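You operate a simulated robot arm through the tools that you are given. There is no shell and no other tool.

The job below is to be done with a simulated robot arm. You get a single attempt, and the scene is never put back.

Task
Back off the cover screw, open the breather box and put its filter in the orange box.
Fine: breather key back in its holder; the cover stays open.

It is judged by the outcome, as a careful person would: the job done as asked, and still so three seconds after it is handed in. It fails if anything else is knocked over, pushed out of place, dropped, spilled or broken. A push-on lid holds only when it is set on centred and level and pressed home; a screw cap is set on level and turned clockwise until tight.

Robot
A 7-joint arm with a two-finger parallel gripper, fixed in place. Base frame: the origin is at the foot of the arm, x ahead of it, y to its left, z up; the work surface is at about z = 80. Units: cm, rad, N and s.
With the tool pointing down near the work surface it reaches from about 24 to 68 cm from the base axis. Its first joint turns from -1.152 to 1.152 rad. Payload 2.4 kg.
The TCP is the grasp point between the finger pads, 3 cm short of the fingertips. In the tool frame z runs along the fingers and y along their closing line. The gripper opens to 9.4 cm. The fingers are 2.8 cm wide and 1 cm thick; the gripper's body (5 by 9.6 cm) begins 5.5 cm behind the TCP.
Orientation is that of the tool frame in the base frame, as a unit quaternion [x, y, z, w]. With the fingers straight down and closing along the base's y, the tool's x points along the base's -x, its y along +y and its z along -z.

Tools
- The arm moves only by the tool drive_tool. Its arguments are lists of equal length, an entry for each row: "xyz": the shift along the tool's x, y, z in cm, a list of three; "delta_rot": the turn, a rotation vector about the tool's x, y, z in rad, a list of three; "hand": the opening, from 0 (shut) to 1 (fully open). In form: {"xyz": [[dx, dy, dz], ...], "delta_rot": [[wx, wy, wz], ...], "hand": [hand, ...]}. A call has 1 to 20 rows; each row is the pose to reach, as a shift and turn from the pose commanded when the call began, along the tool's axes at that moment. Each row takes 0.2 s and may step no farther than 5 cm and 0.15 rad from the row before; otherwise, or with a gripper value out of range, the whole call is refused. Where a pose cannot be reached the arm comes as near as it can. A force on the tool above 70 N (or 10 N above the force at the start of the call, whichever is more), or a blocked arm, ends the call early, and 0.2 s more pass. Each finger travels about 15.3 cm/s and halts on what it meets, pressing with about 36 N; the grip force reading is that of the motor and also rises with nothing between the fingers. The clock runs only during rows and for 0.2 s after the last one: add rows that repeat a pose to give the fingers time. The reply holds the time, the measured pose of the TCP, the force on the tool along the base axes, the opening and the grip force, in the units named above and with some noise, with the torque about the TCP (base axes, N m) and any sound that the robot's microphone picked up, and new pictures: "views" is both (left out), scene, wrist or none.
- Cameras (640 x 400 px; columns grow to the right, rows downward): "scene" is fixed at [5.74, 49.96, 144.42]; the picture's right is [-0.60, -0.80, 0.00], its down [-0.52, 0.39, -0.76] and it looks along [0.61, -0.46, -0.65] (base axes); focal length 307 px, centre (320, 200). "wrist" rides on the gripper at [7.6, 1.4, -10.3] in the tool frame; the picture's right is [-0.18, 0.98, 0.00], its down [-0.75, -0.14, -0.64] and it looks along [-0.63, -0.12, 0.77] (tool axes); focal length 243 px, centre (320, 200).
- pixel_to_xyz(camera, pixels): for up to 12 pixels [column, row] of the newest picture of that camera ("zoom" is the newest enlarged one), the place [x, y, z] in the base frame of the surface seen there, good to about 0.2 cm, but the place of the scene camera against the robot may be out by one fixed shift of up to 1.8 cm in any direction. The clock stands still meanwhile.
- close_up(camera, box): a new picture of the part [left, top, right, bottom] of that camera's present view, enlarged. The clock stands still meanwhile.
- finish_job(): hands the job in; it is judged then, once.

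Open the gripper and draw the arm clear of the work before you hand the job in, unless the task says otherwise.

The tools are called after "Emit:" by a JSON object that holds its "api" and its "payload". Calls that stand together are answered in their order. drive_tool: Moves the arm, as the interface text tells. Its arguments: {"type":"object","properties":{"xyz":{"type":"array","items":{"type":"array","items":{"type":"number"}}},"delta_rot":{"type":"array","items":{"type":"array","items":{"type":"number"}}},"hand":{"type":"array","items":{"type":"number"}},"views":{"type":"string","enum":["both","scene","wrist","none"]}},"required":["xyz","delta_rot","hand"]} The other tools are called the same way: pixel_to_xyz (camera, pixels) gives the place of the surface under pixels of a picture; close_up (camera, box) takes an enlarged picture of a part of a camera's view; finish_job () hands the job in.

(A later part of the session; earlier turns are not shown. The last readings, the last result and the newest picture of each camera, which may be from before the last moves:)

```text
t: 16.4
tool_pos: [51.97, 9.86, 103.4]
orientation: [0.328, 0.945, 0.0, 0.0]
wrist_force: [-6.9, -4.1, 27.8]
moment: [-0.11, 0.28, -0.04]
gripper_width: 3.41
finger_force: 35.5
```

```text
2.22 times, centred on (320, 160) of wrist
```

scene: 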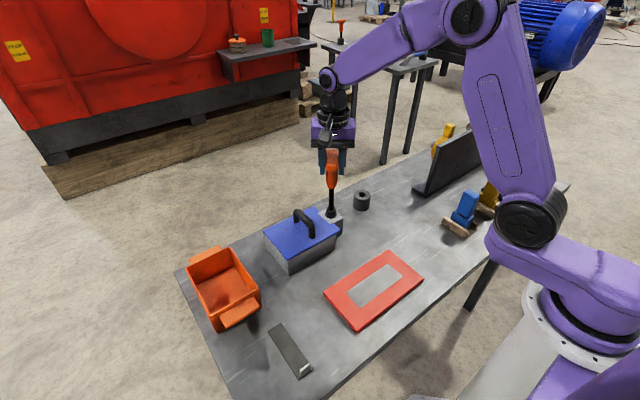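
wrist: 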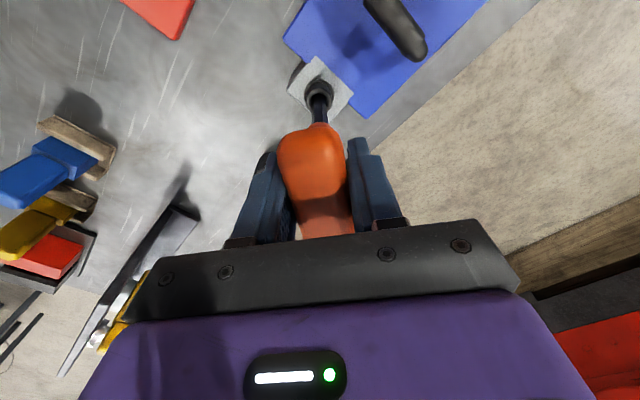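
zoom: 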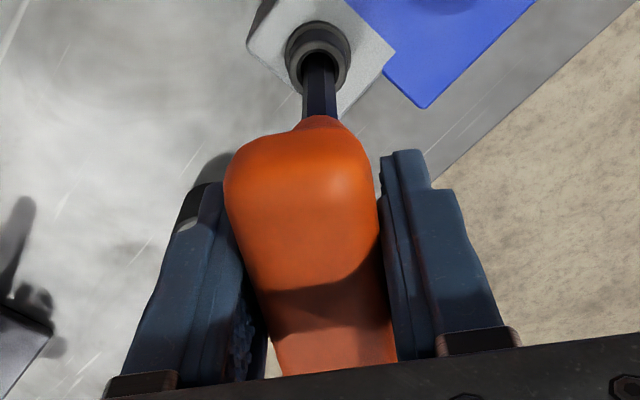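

The visible shank (~6.8 cm of ~8.4) means the key is ~1.5 cm into the socket, likely engaged. I correct the small eccentric side force and continue counterclockwise 0.6 rad, watching the readings.

Emit:
{"api": "drive_tool", "payload": {"xyz": [[-0.01, -0.2, -0.05], [-0.03, -0.22, -0.05], [-0.06, -0.25, -0.05], [-0.09, -0.28, -0.05], [-0.12, -0.31, -0.05], [-0.12, -0.31, -0.05]], "delta_rot": [[0, 0, 0], [0, 0, -0.15], [0, 0, -0.3], [0, 0, -0.45], [0, 0, -0.6], [0, 0, -0.6]], "hand": [0, 0, 0, 0, 0, 0]}}

Emit:
{"api": "close_up", "payload": {"camera": "scene", "box": [310, 140, 360, 225]}}

Emit:
{"api": "close_up", "payload": {"camera": "wrist", "box": [295, 65, 345, 125]}}

```text
t: 17.8
tool_pos: [51.61, 9.64, 103.43]
orientation: [0.034, 0.999, 0.0, -0.002]
wrist_force: [-2.6, 0.2, -7.9]
moment: [0.19, -0.07, 0.0]
gripper_width: 3.37
finger_force: 36.0
```

scene: 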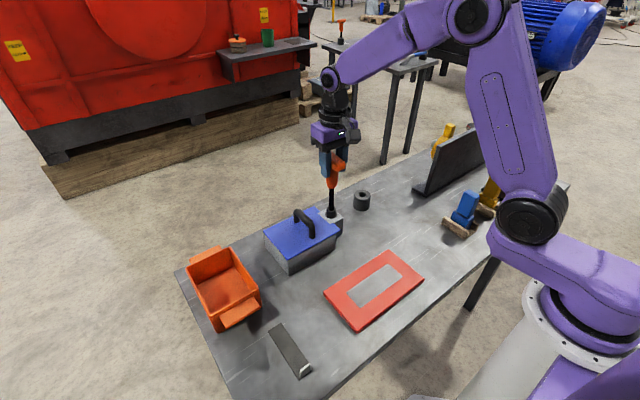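
wrist: 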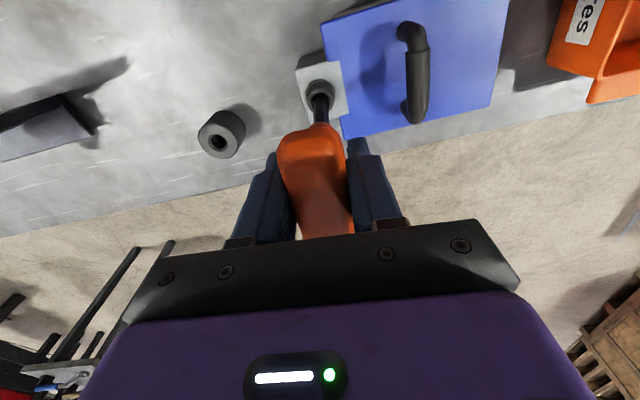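

```text
4.71 times, centred on (335, 182) of scene
```

zoom: 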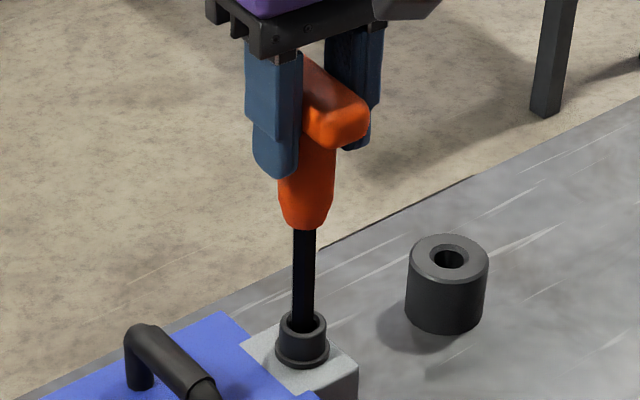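

```text
6.67 times, centred on (320, 95) of wrist
```

zoom: 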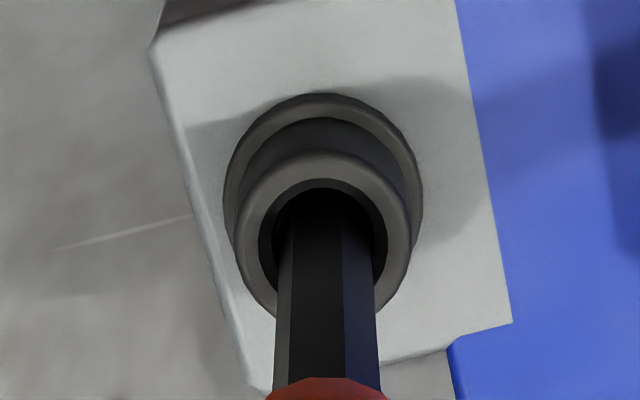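

Fz changed to -7.9 N as I eased off, so the socket is gripping the key; Mz is still ~0. I keep turning counterclockwise another 0.75 rad to look for resistance or sound.

Emit:
{"api": "drive_tool", "payload": {"xyz": [[-0.02, -0.02, 0.03], [-0.04, -0.04, 0.03], [-0.06, -0.06, 0.03], [-0.08, -0.08, 0.03], [-0.09, -0.09, 0.03], [-0.09, -0.09, 0.03]], "delta_rot": [[0, 0, -0.15], [0, 0, -0.3], [0, 0, -0.45], [0, 0, -0.6], [0, 0, -0.75], [0, 0, -0.75]], "hand": [0, 0, 0, 0, 0, 0]}}

Emit:
{"api": "close_up", "payload": {"camera": "scene", "box": [310, 140, 360, 225]}}

Emit:
{"api": "close_up", "payload": {"camera": "wrist", "box": [295, 65, 345, 125]}}

```text
t: 19.2
tool_pos: [52.07, 9.43, 103.56]
orientation: [-0.334, 0.943, 0.0, -0.001]
wrist_force: [-5.1, -3.5, 0.2]
moment: [-0.4, 0.76, 0.0]
gripper_width: 3.41
finger_force: 36.3
```

scene: 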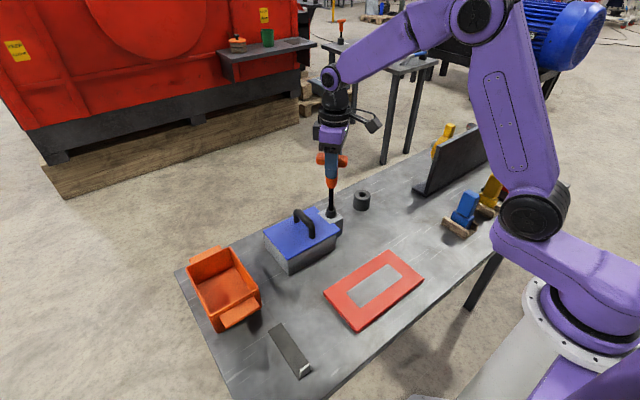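
wrist: 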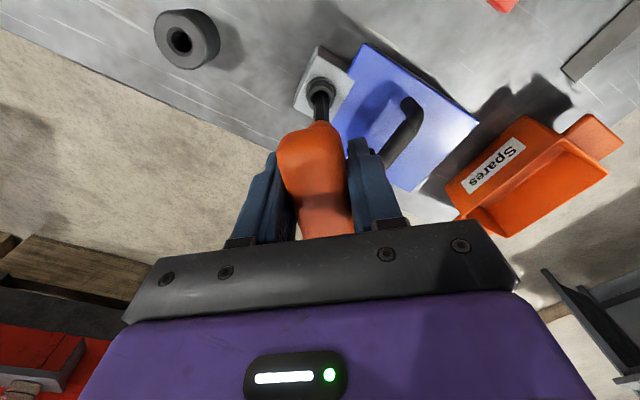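

```text
4.71 times, centred on (335, 182) of scene
```

zoom: 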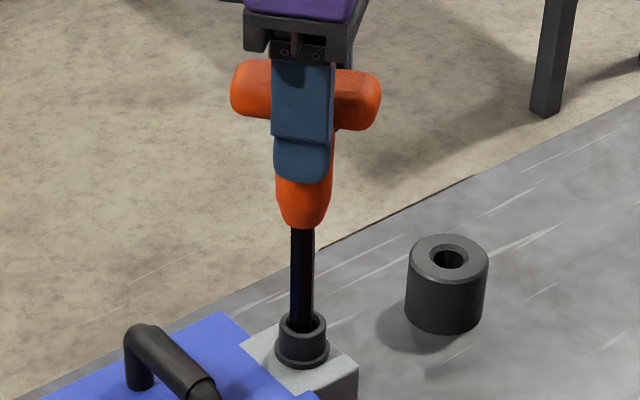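

```text
6.67 times, centred on (320, 95) of wrist
```

zoom: 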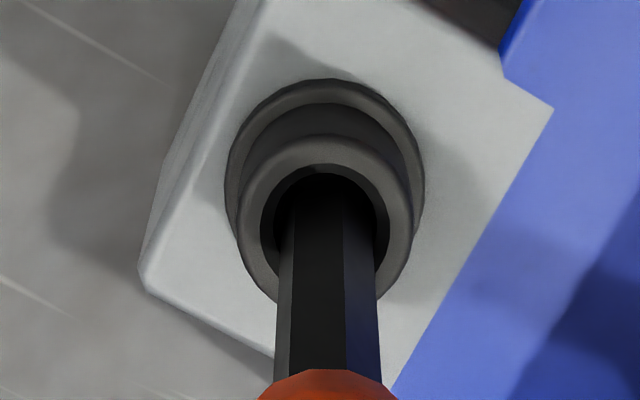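

Side forces fit a key axis ~0.3 cm off the TCP; I now follow the corrected circle (socket axis ≈ (52.03, 9.70)) and turn on to half a turn total.

Emit:
{"api": "drive_tool", "payload": {"xyz": [[0.189, 0.037, 0], [0.175, 0, 0], [0.16, -0.045, 0], [0.147, -0.087, 0], [0.12, -0.12, 0], [0.09, -0.155, 0], [0.059, -0.184, 0], [0.059, -0.184, 0]], "delta_rot": [[0, 0, 0], [0, 0, -0.15], [0, 0, -0.3], [0, 0, -0.45], [0, 0, -0.6], [0, 0, -0.75], [0, 0, -0.89], [0, 0, -0.89]], "hand": [0, 0, 0, 0, 0, 0, 0, 0]}}

Emit:
{"api": "close_up", "payload": {"camera": "scene", "box": [310, 140, 360, 225]}}

Emit:
{"api": "close_up", "payload": {"camera": "wrist", "box": [295, 65, 345, 125]}}

```text
t: 21.0
tool_pos: [52.07, 9.35, 103.45]
orientation: [0.708, -0.706, 0.001, -0.001]
wrist_force: [-1.5, 1.5, 8.7]
moment: [0.34, 0.24, -0.05]
gripper_width: 3.38
finger_force: 36.2
```

scene: 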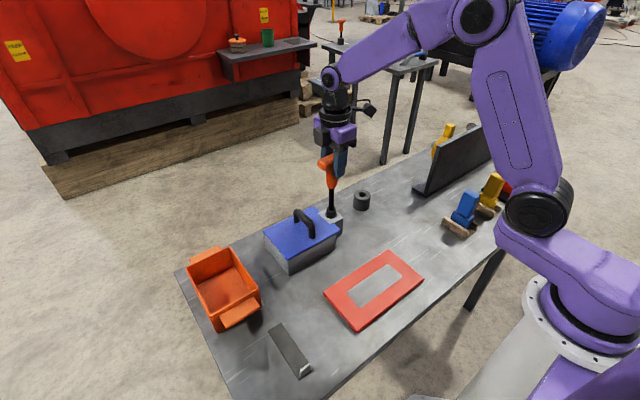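
wrist: 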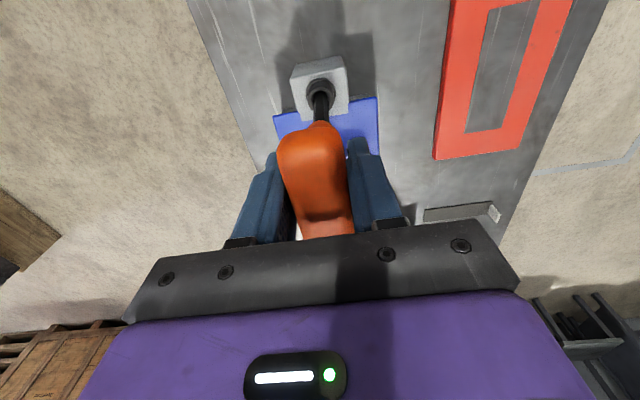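

```text
4.71 times, centred on (335, 182) of scene
```

zoom: 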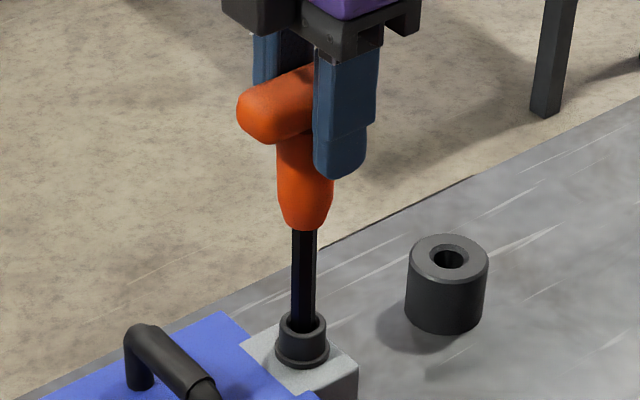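

```text
6.67 times, centred on (320, 95) of wrist
```

zoom: 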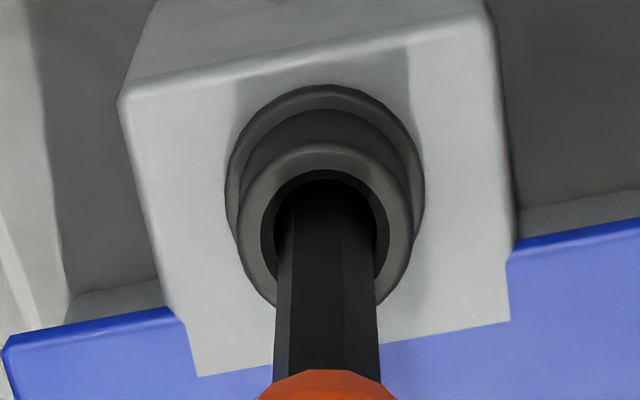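

Half a turn is done with near-zero side force, but no torque feedback. I turn 30° more so a hex mismatch would show, then lift the key ~2 cm to look into the socket.

Emit:
{"api": "drive_tool", "payload": {"xyz": [[-0.015, -0.04, 0], [-0.03, -0.08, 0], [-0.04, -0.12, 0], [-0.05, -0.15, 0], [-0.05, -0.15, 0], [-0.05, -0.15, -0.5], [-0.05, -0.15, -1.0], [-0.05, -0.15, -1.5], [-0.05, -0.15, -2.0], [-0.05, -0.15, -2.0]], "delta_rot": [[0, 0, -0.13], [0, 0, -0.26], [0, 0, -0.39], [0, 0, -0.52], [0, 0, -0.52], [0, 0, -0.52], [0, 0, -0.52], [0, 0, -0.52], [0, 0, -0.52], [0, 0, -0.52]], "hand": [0, 0, 0, 0, 0, 0, 0, 0, 0, 0]}}

Emit:
{"api": "close_up", "payload": {"camera": "scene", "box": [322, 192, 346, 222]}}

Emit:
{"api": "close_up", "payload": {"camera": "wrist", "box": [308, 80, 334, 105]}}

Emit:
{"api": "close_up", "payload": {"camera": "wrist", "box": [295, 65, 345, 125]}}

```text
t: 23.2
tool_pos: [52.1, 9.45, 105.53]
orientation: [0.864, -0.503, 0.0, 0.001]
wrist_force: [0.4, 0.1, -1.1]
moment: [0.0, -0.03, 0.0]
gripper_width: 3.4
finger_force: 35.6
```

scene: 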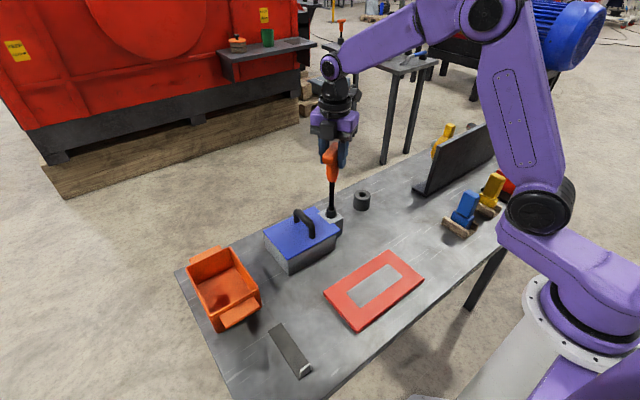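
wrist: 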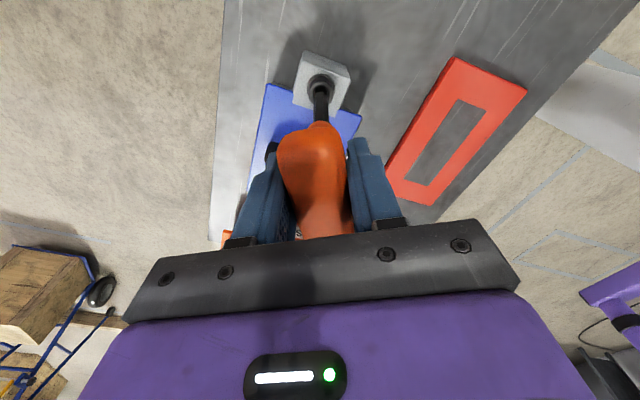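

```text
13.33 times, centred on (334, 207) of scene
```

zoom: 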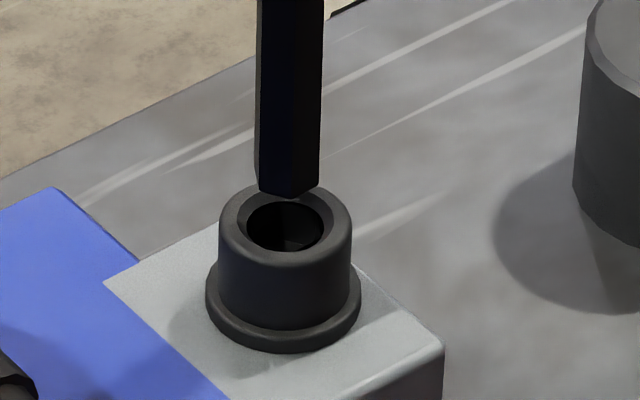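

```text
16.00 times, centred on (321, 92) of wrist
```

zoom: 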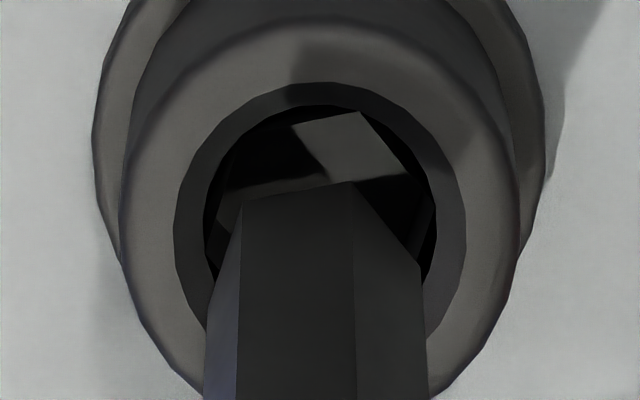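

```text
6.67 times, centred on (320, 95) of wrist
```

zoom: 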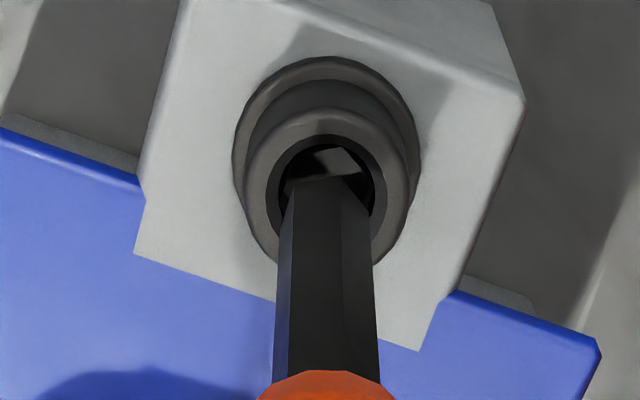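

The socket hex is parallel to the key again at 210°, so the screw has been turning with it. I measure the rim height to see if the screw is rising.

Emit:
{"api": "pixel_to_xyz", "payload": {"camera": "zoom", "pixels": [[260, 180], [397, 185], [325, 122], [262, 210], [398, 215], [275, 145], [380, 145], [325, 70], [250, 130], [405, 130], [200, 100], [460, 220]]}}

Emit:
{"api": "pixel_to_xyz", "payload": {"camera": "scene", "pixels": [[327, 208], [333, 213], [328, 211], [330, 219], [336, 216], [324, 213], [338, 219]]}}

```text
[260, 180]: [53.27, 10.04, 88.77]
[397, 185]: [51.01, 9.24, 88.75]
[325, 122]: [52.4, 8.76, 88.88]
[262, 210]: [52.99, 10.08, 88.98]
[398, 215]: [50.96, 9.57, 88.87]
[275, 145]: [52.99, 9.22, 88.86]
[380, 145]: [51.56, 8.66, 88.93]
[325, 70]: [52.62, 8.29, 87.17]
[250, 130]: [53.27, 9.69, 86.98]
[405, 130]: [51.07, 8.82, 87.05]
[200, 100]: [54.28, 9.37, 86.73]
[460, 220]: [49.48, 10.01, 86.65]
```

```text
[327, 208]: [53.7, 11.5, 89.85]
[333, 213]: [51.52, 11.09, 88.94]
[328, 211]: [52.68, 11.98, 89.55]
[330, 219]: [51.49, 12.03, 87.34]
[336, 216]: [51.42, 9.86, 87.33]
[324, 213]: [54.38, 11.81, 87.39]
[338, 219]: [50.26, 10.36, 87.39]
```

The rim stays at z≈88.85, centre ≈ (52.1, 9.65), so the screw turns in place. I lift slightly, ratchet the key back 240° clockwise out of the socket, to then re-insert and turn more.

Emit:
{"api": "drive_tool", "payload": {"xyz": [[0, 0, -0.3], [0, 0, -0.3], [0, 0, -0.3], [0, 0, -0.3], [0, 0, -0.3], [0, 0, -0.3], [0, 0, -0.3], [0, 0, -0.3], [0, 0, -0.3], [0, 0, -0.3], [0, 0, -0.3], [0, 0, -0.3], [0, 0, -0.3], [0, 0, -0.3], [0, 0, -0.3], [0, 0, -0.3], [0, 0, -0.3], [0, 0, -0.3], [0, 0, -0.3], [0, 0, -0.3]], "delta_rot": [[0, 0, 0.15], [0, 0, 0.3], [0, 0, 0.45], [0, 0, 0.6], [0, 0, 0.75], [0, 0, 0.9], [0, 0, 1.05], [0, 0, 1.2], [0, 0, 1.35], [0, 0, 1.5], [0, 0, 1.65], [0, 0, 1.8], [0, 0, 1.95], [0, 0, 2.1], [0, 0, 2.25], [0, 0, 2.4], [0, 0, 2.55], [0, 0, 2.7], [0, 0, 2.85], [0, 0, 3.0]], "hand": [0, 0, 0, 0, 0, 0, 0, 0, 0, 0, 0, 0, 0, 0, 0, 0, 0, 0, 0, 0], "views": "none"}}

Emit:
{"api": "drive_tool", "payload": {"xyz": [[0.05, 0.03, 0], [0.1, 0.06, 0], [0.17, 0.1, 0], [0.24, 0.15, 0], [0.3, 0.2, 0], [0.38, 0.25, 0], [0.44, 0.282, 0], [0.44, 0.282, 0], [0.44, 0.282, 0]], "delta_rot": [[0, 0, 0.15], [0, 0, 0.3], [0, 0, 0.45], [0, 0, 0.6], [0, 0, 0.75], [0, 0, 0.9], [0, 0, 1.05], [0, 0, 1.19], [0, 0, 1.19]], "hand": [0, 0, 0, 0, 0, 0, 0, 0, 0]}}

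Emit:
{"api": "close_up", "payload": {"camera": "wrist", "box": [308, 80, 334, 105]}}

Emit:
{"api": "close_up", "payload": {"camera": "scene", "box": [322, 192, 346, 222]}}

```text
t: 27.4
tool_pos: [52.05, 9.51, 105.87]
orientation: [0.442, 0.897, 0.0, 0.0]
wrist_force: [0.3, -0.7, -1.0]
moment: [0.01, 0.01, -0.01]
gripper_width: 3.4
finger_force: 36.0
```

```text
t: 29.4
tool_pos: [52.01, 10.05, 105.67]
orientation: [0.868, 0.496, -0.001, -0.001]
wrist_force: [-0.5, 0.8, -1.3]
moment: [0.02, 0.05, -0.03]
gripper_width: 3.39
finger_force: 36.1
```

scene: 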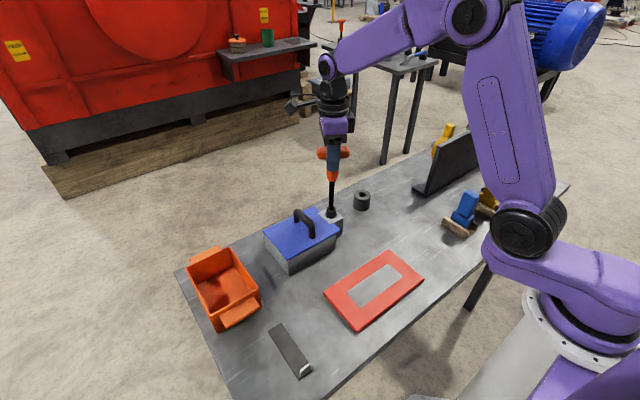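
wrist: 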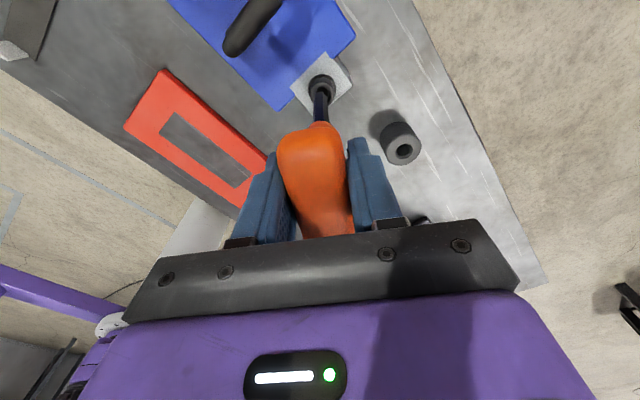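

```text
16.00 times, centred on (321, 92) of wrist
```

zoom: 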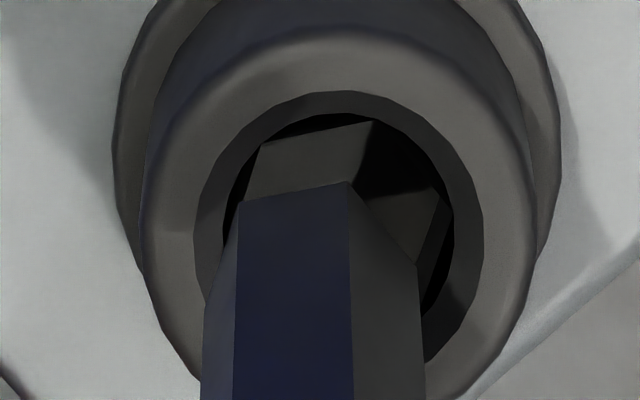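

```text
13.33 times, centred on (334, 207) of scene
```

zoom: 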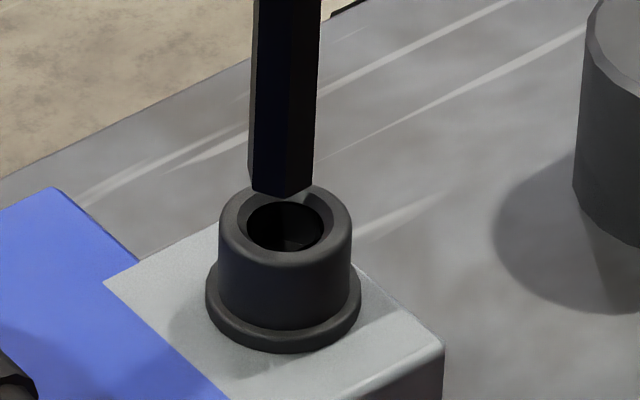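

At -30° the key sits ~0.16 cm left of the hole in the wrist zoom (key 313 vs hole 338). I correct by ≈ (+0.08, -0.16) in base and lower into the mouth.

Emit:
{"api": "drive_tool", "payload": {"xyz": [[-0.1, 0.15, 0], [-0.1, 0.15, 0.3], [-0.1, 0.15, 0.6], [-0.1, 0.15, 0.6]], "delta_rot": [[0, 0, 0], [0, 0, 0], [0, 0, 0], [0, 0, 0]], "hand": [0, 0, 0, 0], "views": "none"}}

Emit:
{"api": "close_up", "payload": {"camera": "wrist", "box": [308, 80, 334, 105]}}

Emit:
{"api": "close_up", "payload": {"camera": "scene", "box": [322, 192, 346, 222]}}

```text
t: 30.4
tool_pos: [52.15, 9.81, 105.2]
orientation: [0.867, 0.498, 0.0, 0.0]
wrist_force: [-0.8, 0.0, -1.7]
moment: [-0.02, 0.02, 0.01]
gripper_width: 3.35
finger_force: 35.8
```

```text
16.00 times, centred on (321, 92) of wrist
```

zoom: 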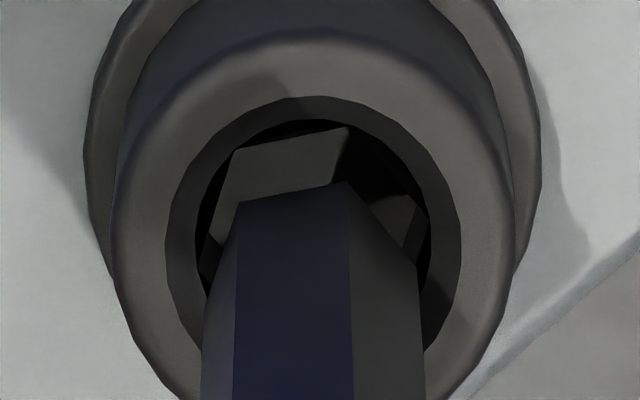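

```text
13.33 times, centred on (334, 207) of scene
```

zoom: 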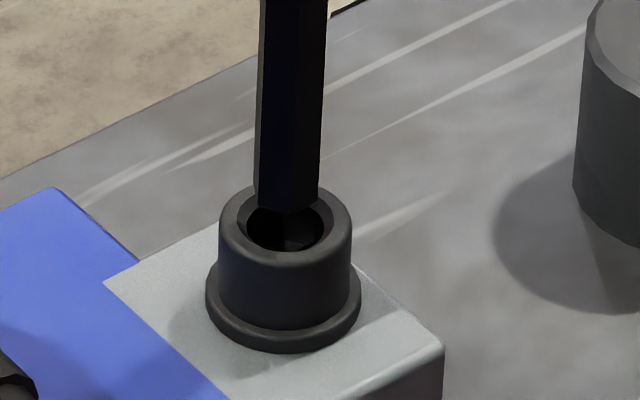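

Both views now show the key centred over the hole. I descend to the earlier seating depth (TCP z≈103.45).

Emit:
{"api": "drive_tool", "payload": {"xyz": [[0, 0, 0.4], [0, 0, 0.8], [0, 0, 1.2], [0, 0, 1.5], [0, 0, 1.65], [0, 0, 1.65]], "delta_rot": [[0, 0, 0], [0, 0, 0], [0, 0, 0], [0, 0, 0], [0, 0, 0], [0, 0, 0]], "hand": [0, 0, 0, 0, 0, 0], "views": "none"}}

Emit:
{"api": "close_up", "payload": {"camera": "scene", "box": [310, 140, 360, 225]}}

Emit:
{"api": "close_up", "payload": {"camera": "wrist", "box": [308, 80, 334, 105]}}

```text
t: 31.8
tool_pos: [52.13, 9.78, 103.36]
orientation: [0.868, 0.497, 0.0, 0.0]
wrist_force: [-0.3, -0.5, -1.1]
moment: [0.03, -0.02, 0.02]
gripper_width: 3.39
finger_force: 36.1
```

```text
4.71 times, centred on (335, 182) of scene
```

zoom: 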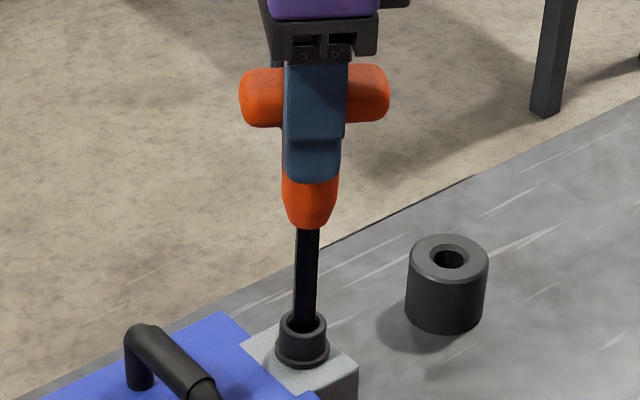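

```text
16.00 times, centred on (321, 92) of wrist
```

zoom: 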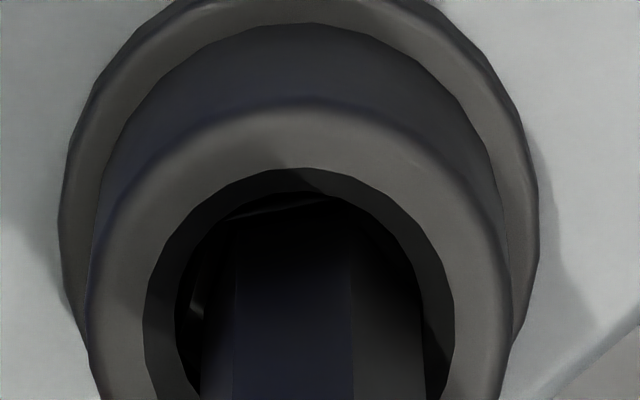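

The key slid in to the same depth with no axial force, so it is seated in the hex. I now turn counterclockwise 150° following the eccentric circle.

Emit:
{"api": "drive_tool", "payload": {"xyz": [[0, -0.03, 0.03], [0, -0.064, 0.03], [-0.003, -0.1, 0.03], [-0.005, -0.128, 0.03], [-0.02, -0.15, 0.03], [-0.04, -0.17, 0.03], [-0.057, -0.19, 0.03], [-0.075, -0.21, 0.03], [-0.1, -0.22, 0.03], [-0.126, -0.23, 0.03], [-0.152, -0.24, 0.03], [-0.178, -0.247, 0.03], [-0.204, -0.242, 0.03], [-0.231, -0.237, 0.03], [-0.258, -0.233, 0.03], [-0.285, -0.228, 0.03], [-0.306, -0.21, 0.03], [-0.327, -0.193, 0.03], [-0.347, -0.175, 0.03], [-0.368, -0.157, 0.03]], "delta_rot": [[0, 0, -0.131], [0, 0, -0.262], [0, 0, -0.393], [0, 0, -0.524], [0, 0, -0.654], [0, 0, -0.785], [0, 0, -0.916], [0, 0, -1.047], [0, 0, -1.178], [0, 0, -1.309], [0, 0, -1.44], [0, 0, -1.571], [0, 0, -1.702], [0, 0, -1.833], [0, 0, -1.963], [0, 0, -2.094], [0, 0, -2.225], [0, 0, -2.356], [0, 0, -2.487], [0, 0, -2.618]], "hand": [0, 0, 0, 0, 0, 0, 0, 0, 0, 0, 0, 0, 0, 0, 0, 0, 0, 0, 0, 0]}}

Emit:
{"api": "close_up", "payload": {"camera": "scene", "box": [310, 140, 360, 225]}}

```text
t: 34.5
tool_pos: [51.36, 10.01, 103.43]
orientation: [0.382, 0.924, 0.005, -0.011]
wrist_force: [-12.1, 7.6, 8.4]
moment: [-1.76, 0.12, -10.76]
gripper_width: 7.85
finger_force: 35.1
stopped in row 13: the arm was blocked; the commanded pose is now the measured one
```

scene: 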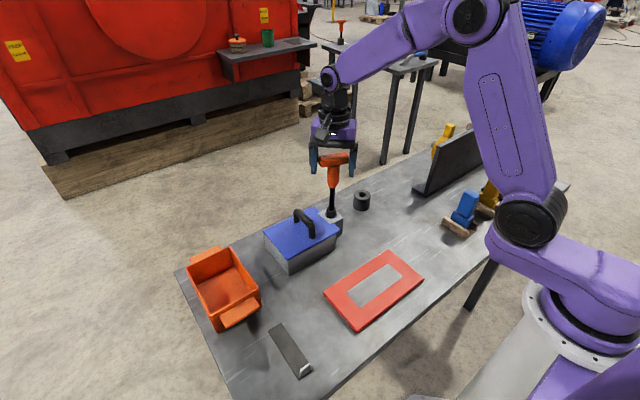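
wrist: 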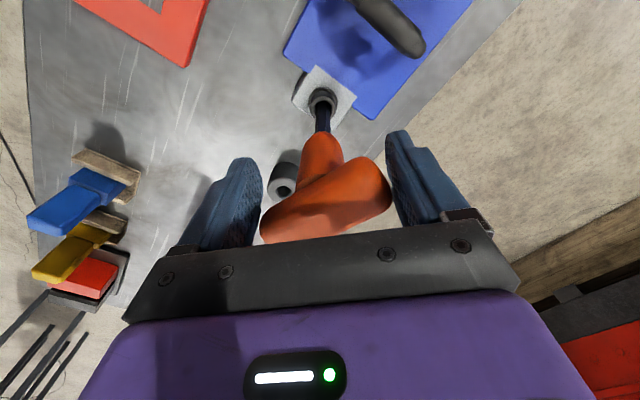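

```text
4.71 times, centred on (335, 182) of scene
```

zoom: 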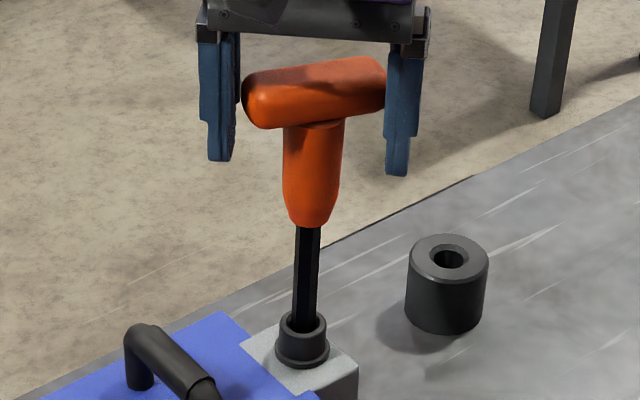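

The screw hit its back-off stop: the torque reached -10.8 Nm and the gripper twisted around the T-bar (now held diagonally, width 7.85). I open the fingers to release the key in place.

Emit:
{"api": "drive_tool", "payload": {"xyz": [[0, 0, 0], [0, 0, 0], [0, 0, 0]], "delta_rot": [[0, 0, 0], [0, 0, 0], [0, 0, 0]], "hand": [1, 1, 1]}}

Emit:
{"api": "close_up", "payload": {"camera": "scene", "box": [310, 140, 360, 225]}}

Emit:
{"api": "close_up", "payload": {"camera": "wrist", "box": [220, 70, 420, 250]}}

```text
t: 35.3
tool_pos: [51.5, 10.01, 103.41]
orientation: [0.366, 0.931, 0.003, -0.009]
wrist_force: [-1.0, 0.1, 0.2]
moment: [-0.02, 0.02, -0.01]
gripper_width: 9.4
finger_force: 0.1
```

scene: 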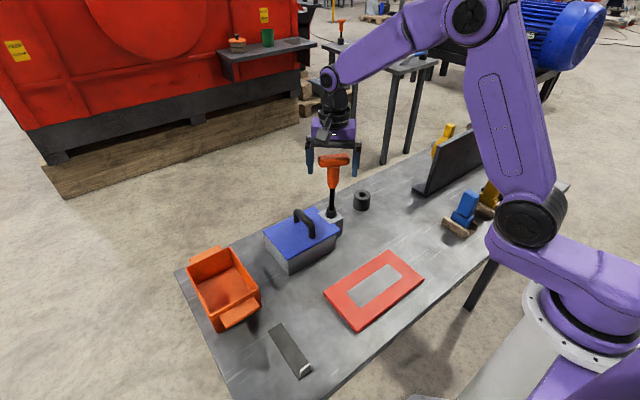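
wrist: 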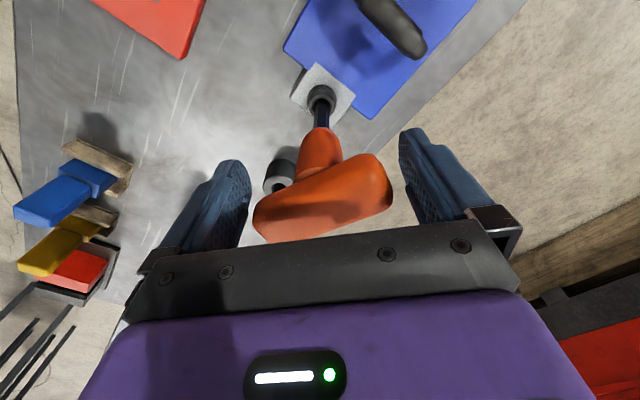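

```text
4.71 times, centred on (335, 182) of scene
```

zoom: 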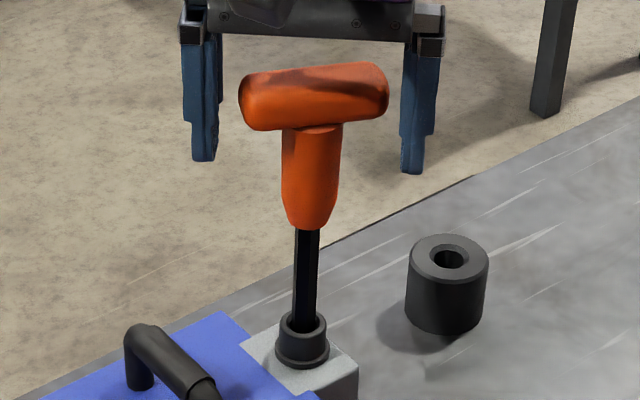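

```text
2.22 times, centred on (320, 160) of wrist
```

zoom: 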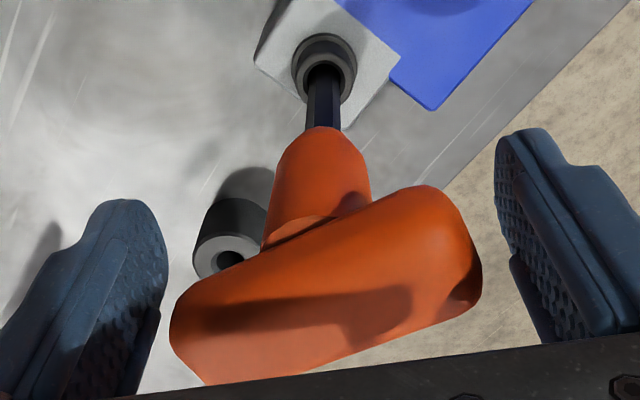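

The key stands free in the socket, leaning a little; the bar is still at its -30° orientation, so the screw is at its back-off stop. I lift the open gripper straight up clear of the T-bar.

Emit:
{"api": "drive_tool", "payload": {"xyz": [[0, 0, -1], [0, 0, -2.5], [0, 0, -4], [0, 0, -5.5], [0, 0, -7], [0, 0, -7]], "delta_rot": [[0, 0, 0], [0, 0, 0], [0, -0.005, 0], [0, -0.01, 0], [0, -0.019, 0], [0, -0.019, 0]], "hand": [1, 1, 1, 1, 1, 1]}}

Emit:
{"api": "close_up", "payload": {"camera": "scene", "box": [310, 140, 360, 225]}}

Emit:
{"api": "close_up", "payload": {"camera": "wrist", "box": [240, 60, 400, 180]}}

```text
t: 36.7
tool_pos: [51.59, 9.88, 110.57]
orientation: [0.366, 0.931, -0.002, 0.0]
wrist_force: [0.4, -0.5, -0.5]
moment: [0.01, -0.02, 0.0]
gripper_width: 9.38
finger_force: 0.0
```

scene: 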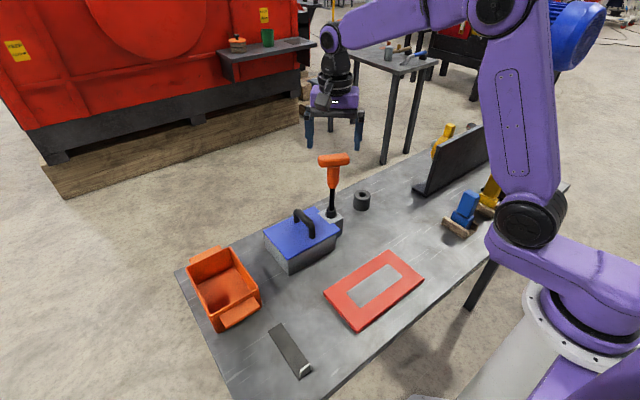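
wrist: 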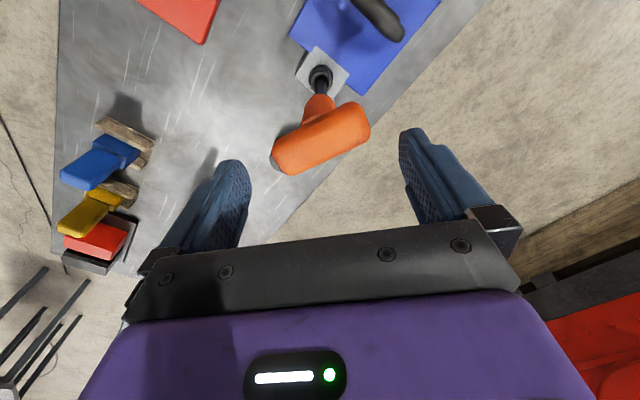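

```text
4.71 times, centred on (335, 182) of scene
```

zoom: 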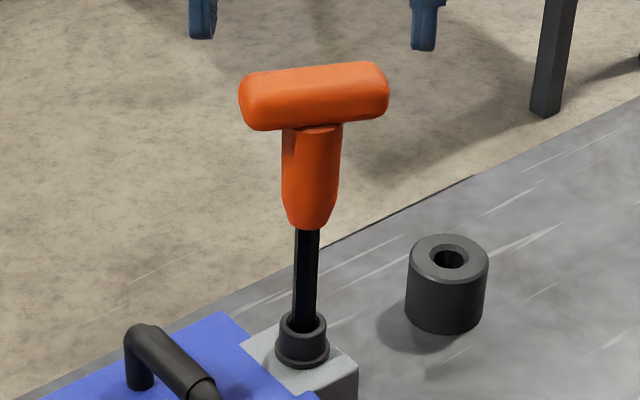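

```text
3.33 times, centred on (320, 120) of wrist
```

zoom: 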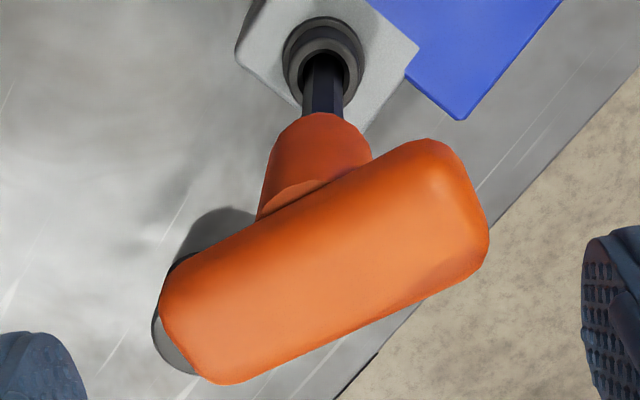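

I measure the T-bar's ends and middle and the lower stem to get its centre, direction and lean.

Emit:
{"api": "pixel_to_xyz", "payload": {"camera": "zoom", "pixels": [[195, 300], [260, 265], [325, 240], [390, 205], [445, 175], [225, 350], [300, 325], [400, 275], [470, 240], [320, 130], [322, 95], [300, 190]]}}

Emit:
{"api": "pixel_to_xyz", "payload": {"camera": "scene", "pixels": [[323, 157], [345, 154], [334, 156], [334, 159], [333, 175], [332, 185], [331, 195], [331, 205], [322, 163], [347, 159]]}}

```text
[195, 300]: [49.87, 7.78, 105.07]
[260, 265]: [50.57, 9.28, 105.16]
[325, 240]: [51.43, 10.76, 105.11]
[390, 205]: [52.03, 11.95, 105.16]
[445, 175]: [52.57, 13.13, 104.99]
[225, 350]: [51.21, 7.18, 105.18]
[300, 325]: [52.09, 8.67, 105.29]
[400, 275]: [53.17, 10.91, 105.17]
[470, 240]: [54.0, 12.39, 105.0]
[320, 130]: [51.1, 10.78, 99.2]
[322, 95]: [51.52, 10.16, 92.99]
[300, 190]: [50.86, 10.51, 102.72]
```

```text
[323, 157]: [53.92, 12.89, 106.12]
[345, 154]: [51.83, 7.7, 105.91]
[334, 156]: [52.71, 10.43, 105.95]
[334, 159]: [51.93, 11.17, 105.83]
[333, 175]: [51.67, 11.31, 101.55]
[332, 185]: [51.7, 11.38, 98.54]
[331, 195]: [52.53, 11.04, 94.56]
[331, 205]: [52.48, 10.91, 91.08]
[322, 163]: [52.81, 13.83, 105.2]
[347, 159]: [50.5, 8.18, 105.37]
```

The bar runs along (0.46, 0.89) (≈ -27°), centre ≈ (51.9, 9.95), top z≈105.15, nearly upright. I rotate the open gripper above it to line up.

Emit:
{"api": "drive_tool", "payload": {"xyz": [[-0.03, 0.03, 0], [-0.06, 0.05, 0], [-0.1, 0.08, 0], [-0.13, 0.11, 0], [-0.16, 0.13, 0], [-0.2, 0.16, 0], [-0.23, 0.19, 0], [-0.26, 0.22, 0], [-0.29, 0.244, 0], [-0.29, 0.244, 0], [-0.29, 0.244, 0]], "delta_rot": [[0, 0, 0.144], [0, 0, 0.289], [0, 0, 0.433], [0, 0, 0.578], [0, 0, 0.722], [0, 0, 0.867], [0, 0, 1.011], [0, 0, 1.156], [0, 0, 1.3], [0, 0, 1.3], [0, 0, 1.3]], "hand": [1, 1, 1, 1, 1, 1, 1, 1, 1, 1, 1]}}

Emit:
{"api": "close_up", "payload": {"camera": "wrist", "box": [240, 60, 400, 180]}}

```text
t: 39.1
tool_pos: [52.0, 9.83, 110.47]
orientation: [0.854, 0.52, 0.0, 0.001]
wrist_force: [0.7, 0.2, 0.6]
moment: [0.01, -0.01, 0.0]
gripper_width: 9.39
finger_force: 0.1
```

scene: 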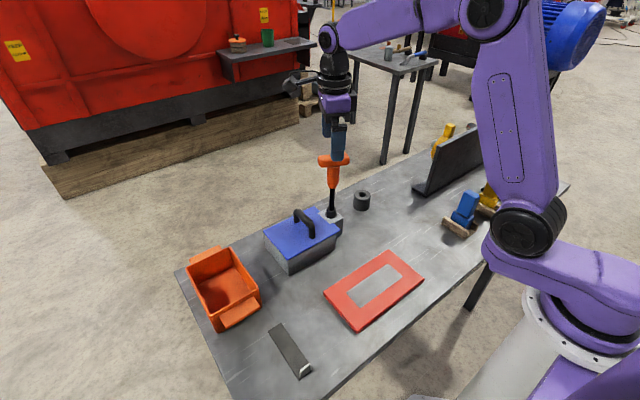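
wrist: 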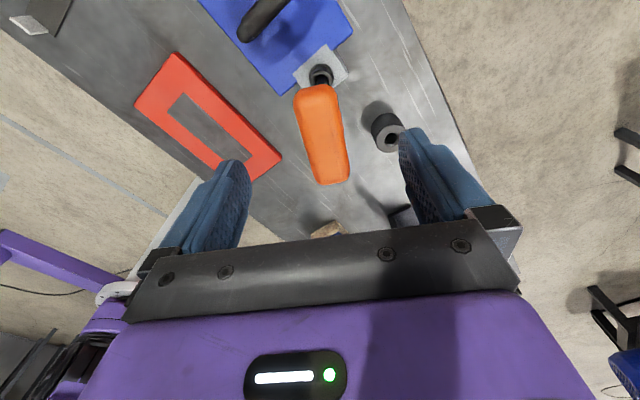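

```text
3.33 times, centred on (320, 120) of wrist
```

zoom: 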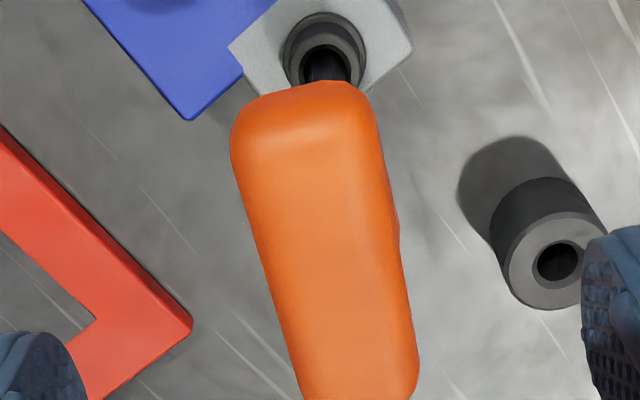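

The bar is centred within ~0.15 cm and ~1.7° of the tool's x axis. I trim that, descend 6.5 cm and close on the bar.

Emit:
{"api": "drive_tool", "payload": {"xyz": [[-0.1, 0.1, 1.5], [-0.2, 0.12, 3], [-0.2, 0.12, 4.5], [-0.2, 0.12, 6], [-0.2, 0.12, 6.5], [-0.2, 0.12, 6.5], [-0.2, 0.12, 6.5], [-0.2, 0.12, 6.5], [-0.2, 0.12, 6.5]], "delta_rot": [[0, 0, -0.03], [0, 0, -0.03], [0, 0, -0.03], [0, 0, -0.03], [0, 0, -0.03], [0, 0, -0.03], [0, 0, -0.03], [0, 0, -0.03], [0, 0, -0.03]], "hand": [1, 1, 1, 1, 1, 1, 0.6, 0.3, 0]}}

Emit:
{"api": "close_up", "payload": {"camera": "scene", "box": [310, 140, 360, 225]}}

```text
t: 41.1
tool_pos: [52.0, 9.7, 103.87]
orientation: [0.846, 0.533, 0.0, 0.001]
wrist_force: [2.6, -0.8, -0.5]
moment: [-0.01, -0.12, 0.03]
gripper_width: 3.38
finger_force: 36.0
```

scene: 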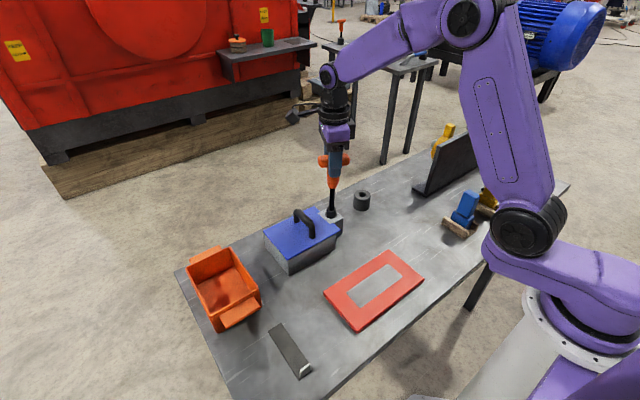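
wrist: 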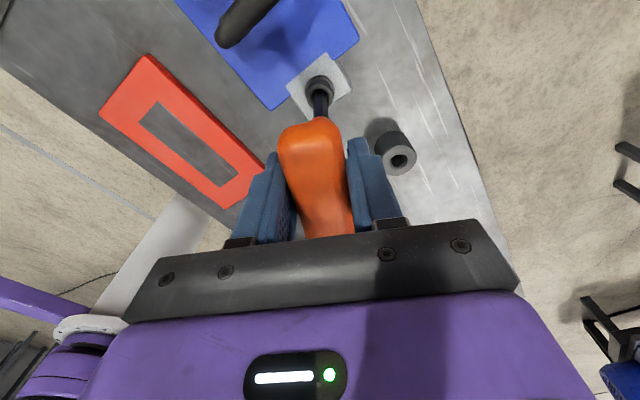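

```text
4.71 times, centred on (335, 182) of scene
```

zoom: 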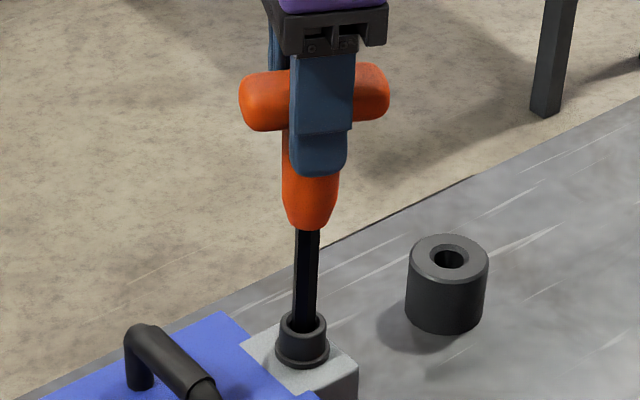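

Re-gripped cleanly. A gentle check: I turn 0.08 rad counterclockwise to confirm the end stop by torque.

Emit:
{"api": "drive_tool", "payload": {"xyz": [[0, 0, 0], [0, 0, 0], [0, 0, 0]], "delta_rot": [[0, 0, -0.04], [0, 0, -0.08], [0, 0, -0.08]], "hand": [0, 0, 0], "views": "none"}}

```text
t: 41.9
tool_pos: [51.98, 9.6, 103.8]
orientation: [0.825, 0.565, 0.0, 0.001]
wrist_force: [3.0, -2.5, -1.5]
moment: [-0.18, -0.01, -1.25]
gripper_width: 3.41
finger_force: 35.7
```

Torque rose to -1.25 Nm. I nudge a little further to see whether it is a hard stop or just friction.

Emit:
{"api": "drive_tool", "payload": {"xyz": [[0, 0, 0], [0, 0, 0], [0, 0, 0]], "delta_rot": [[0, 0, -0.03], [0, 0, -0.06], [0, 0, -0.06]], "hand": [0, 0, 0], "views": "none"}}

```text
t: 42.7
tool_pos: [51.98, 9.63, 103.86]
orientation: [0.807, 0.59, -0.001, 0.002]
wrist_force: [0.2, -1.1, 1.2]
moment: [0.07, 0.11, -1.29]
gripper_width: 3.59
finger_force: 35.8
```

Torque saturates at about -1.3 Nm with the grip starting to yield (3.59 cm), so this is the hard back-off stop after ~205° of free turning. I relieve the twist, then lift the key straight out.

Emit:
{"api": "drive_tool", "payload": {"xyz": [[0, 0, 0], [0, 0, 0], [0, 0, 0], [0, 0, -0.7], [0, 0, -1.5], [0, 0, -2.5], [0, 0, -4], [0, 0, -5.5], [0, 0, -5.5]], "delta_rot": [[0, 0, 0.07], [0, 0, 0.14], [0, 0, 0.14], [0, 0, 0.14], [0, 0, 0.14], [0, 0, 0.14], [0, 0, 0.14], [0, 0, 0.14], [0, 0, 0.14]], "hand": [0, 0, 0, 0, 0, 0, 0, 0, 0]}}

Emit:
{"api": "close_up", "payload": {"camera": "scene", "box": [310, 120, 370, 225]}}

Emit:
{"api": "close_up", "payload": {"camera": "wrist", "box": [295, 65, 345, 125]}}

```text
t: 44.7
tool_pos: [52.09, 9.57, 109.42]
orientation: [0.846, 0.533, 0.0, 0.001]
wrist_force: [0.2, 0.1, -1.3]
moment: [0.01, -0.02, 0.0]
gripper_width: 3.38
finger_force: 36.1
```

scene: 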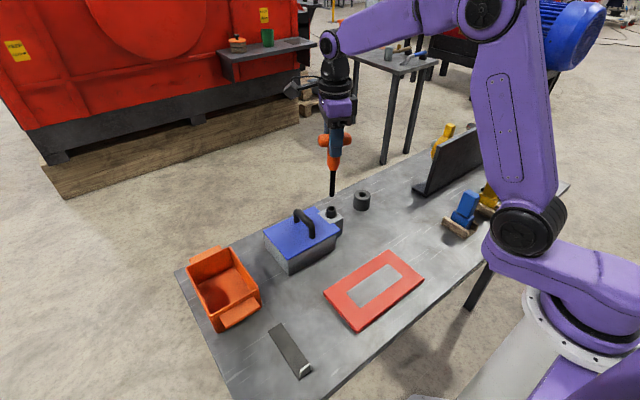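
wrist: 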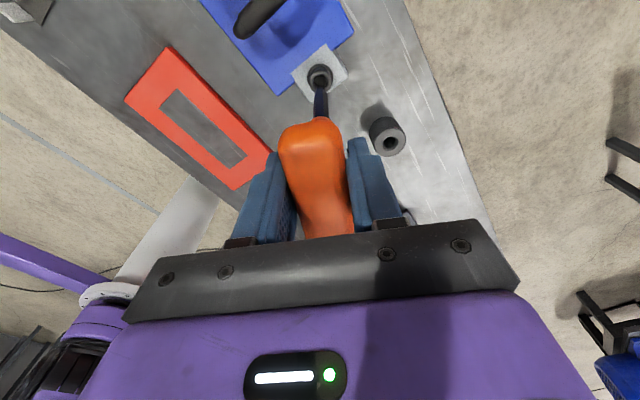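

```text
3.81 times, centred on (340, 172) of scene
```

zoom: 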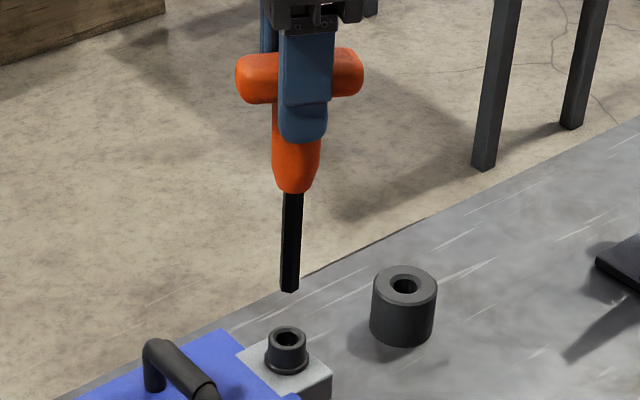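

```text
6.67 times, centred on (320, 95) of wrist
```

zoom: 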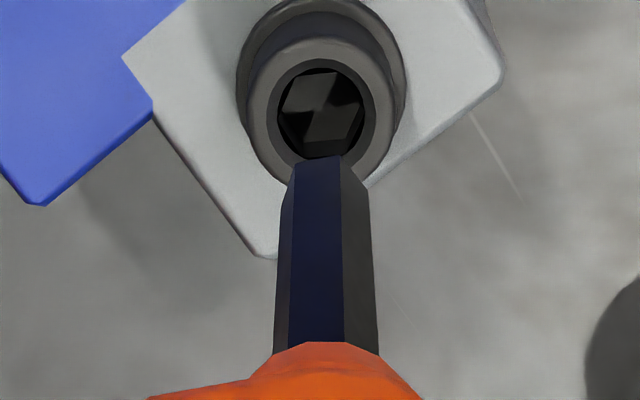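

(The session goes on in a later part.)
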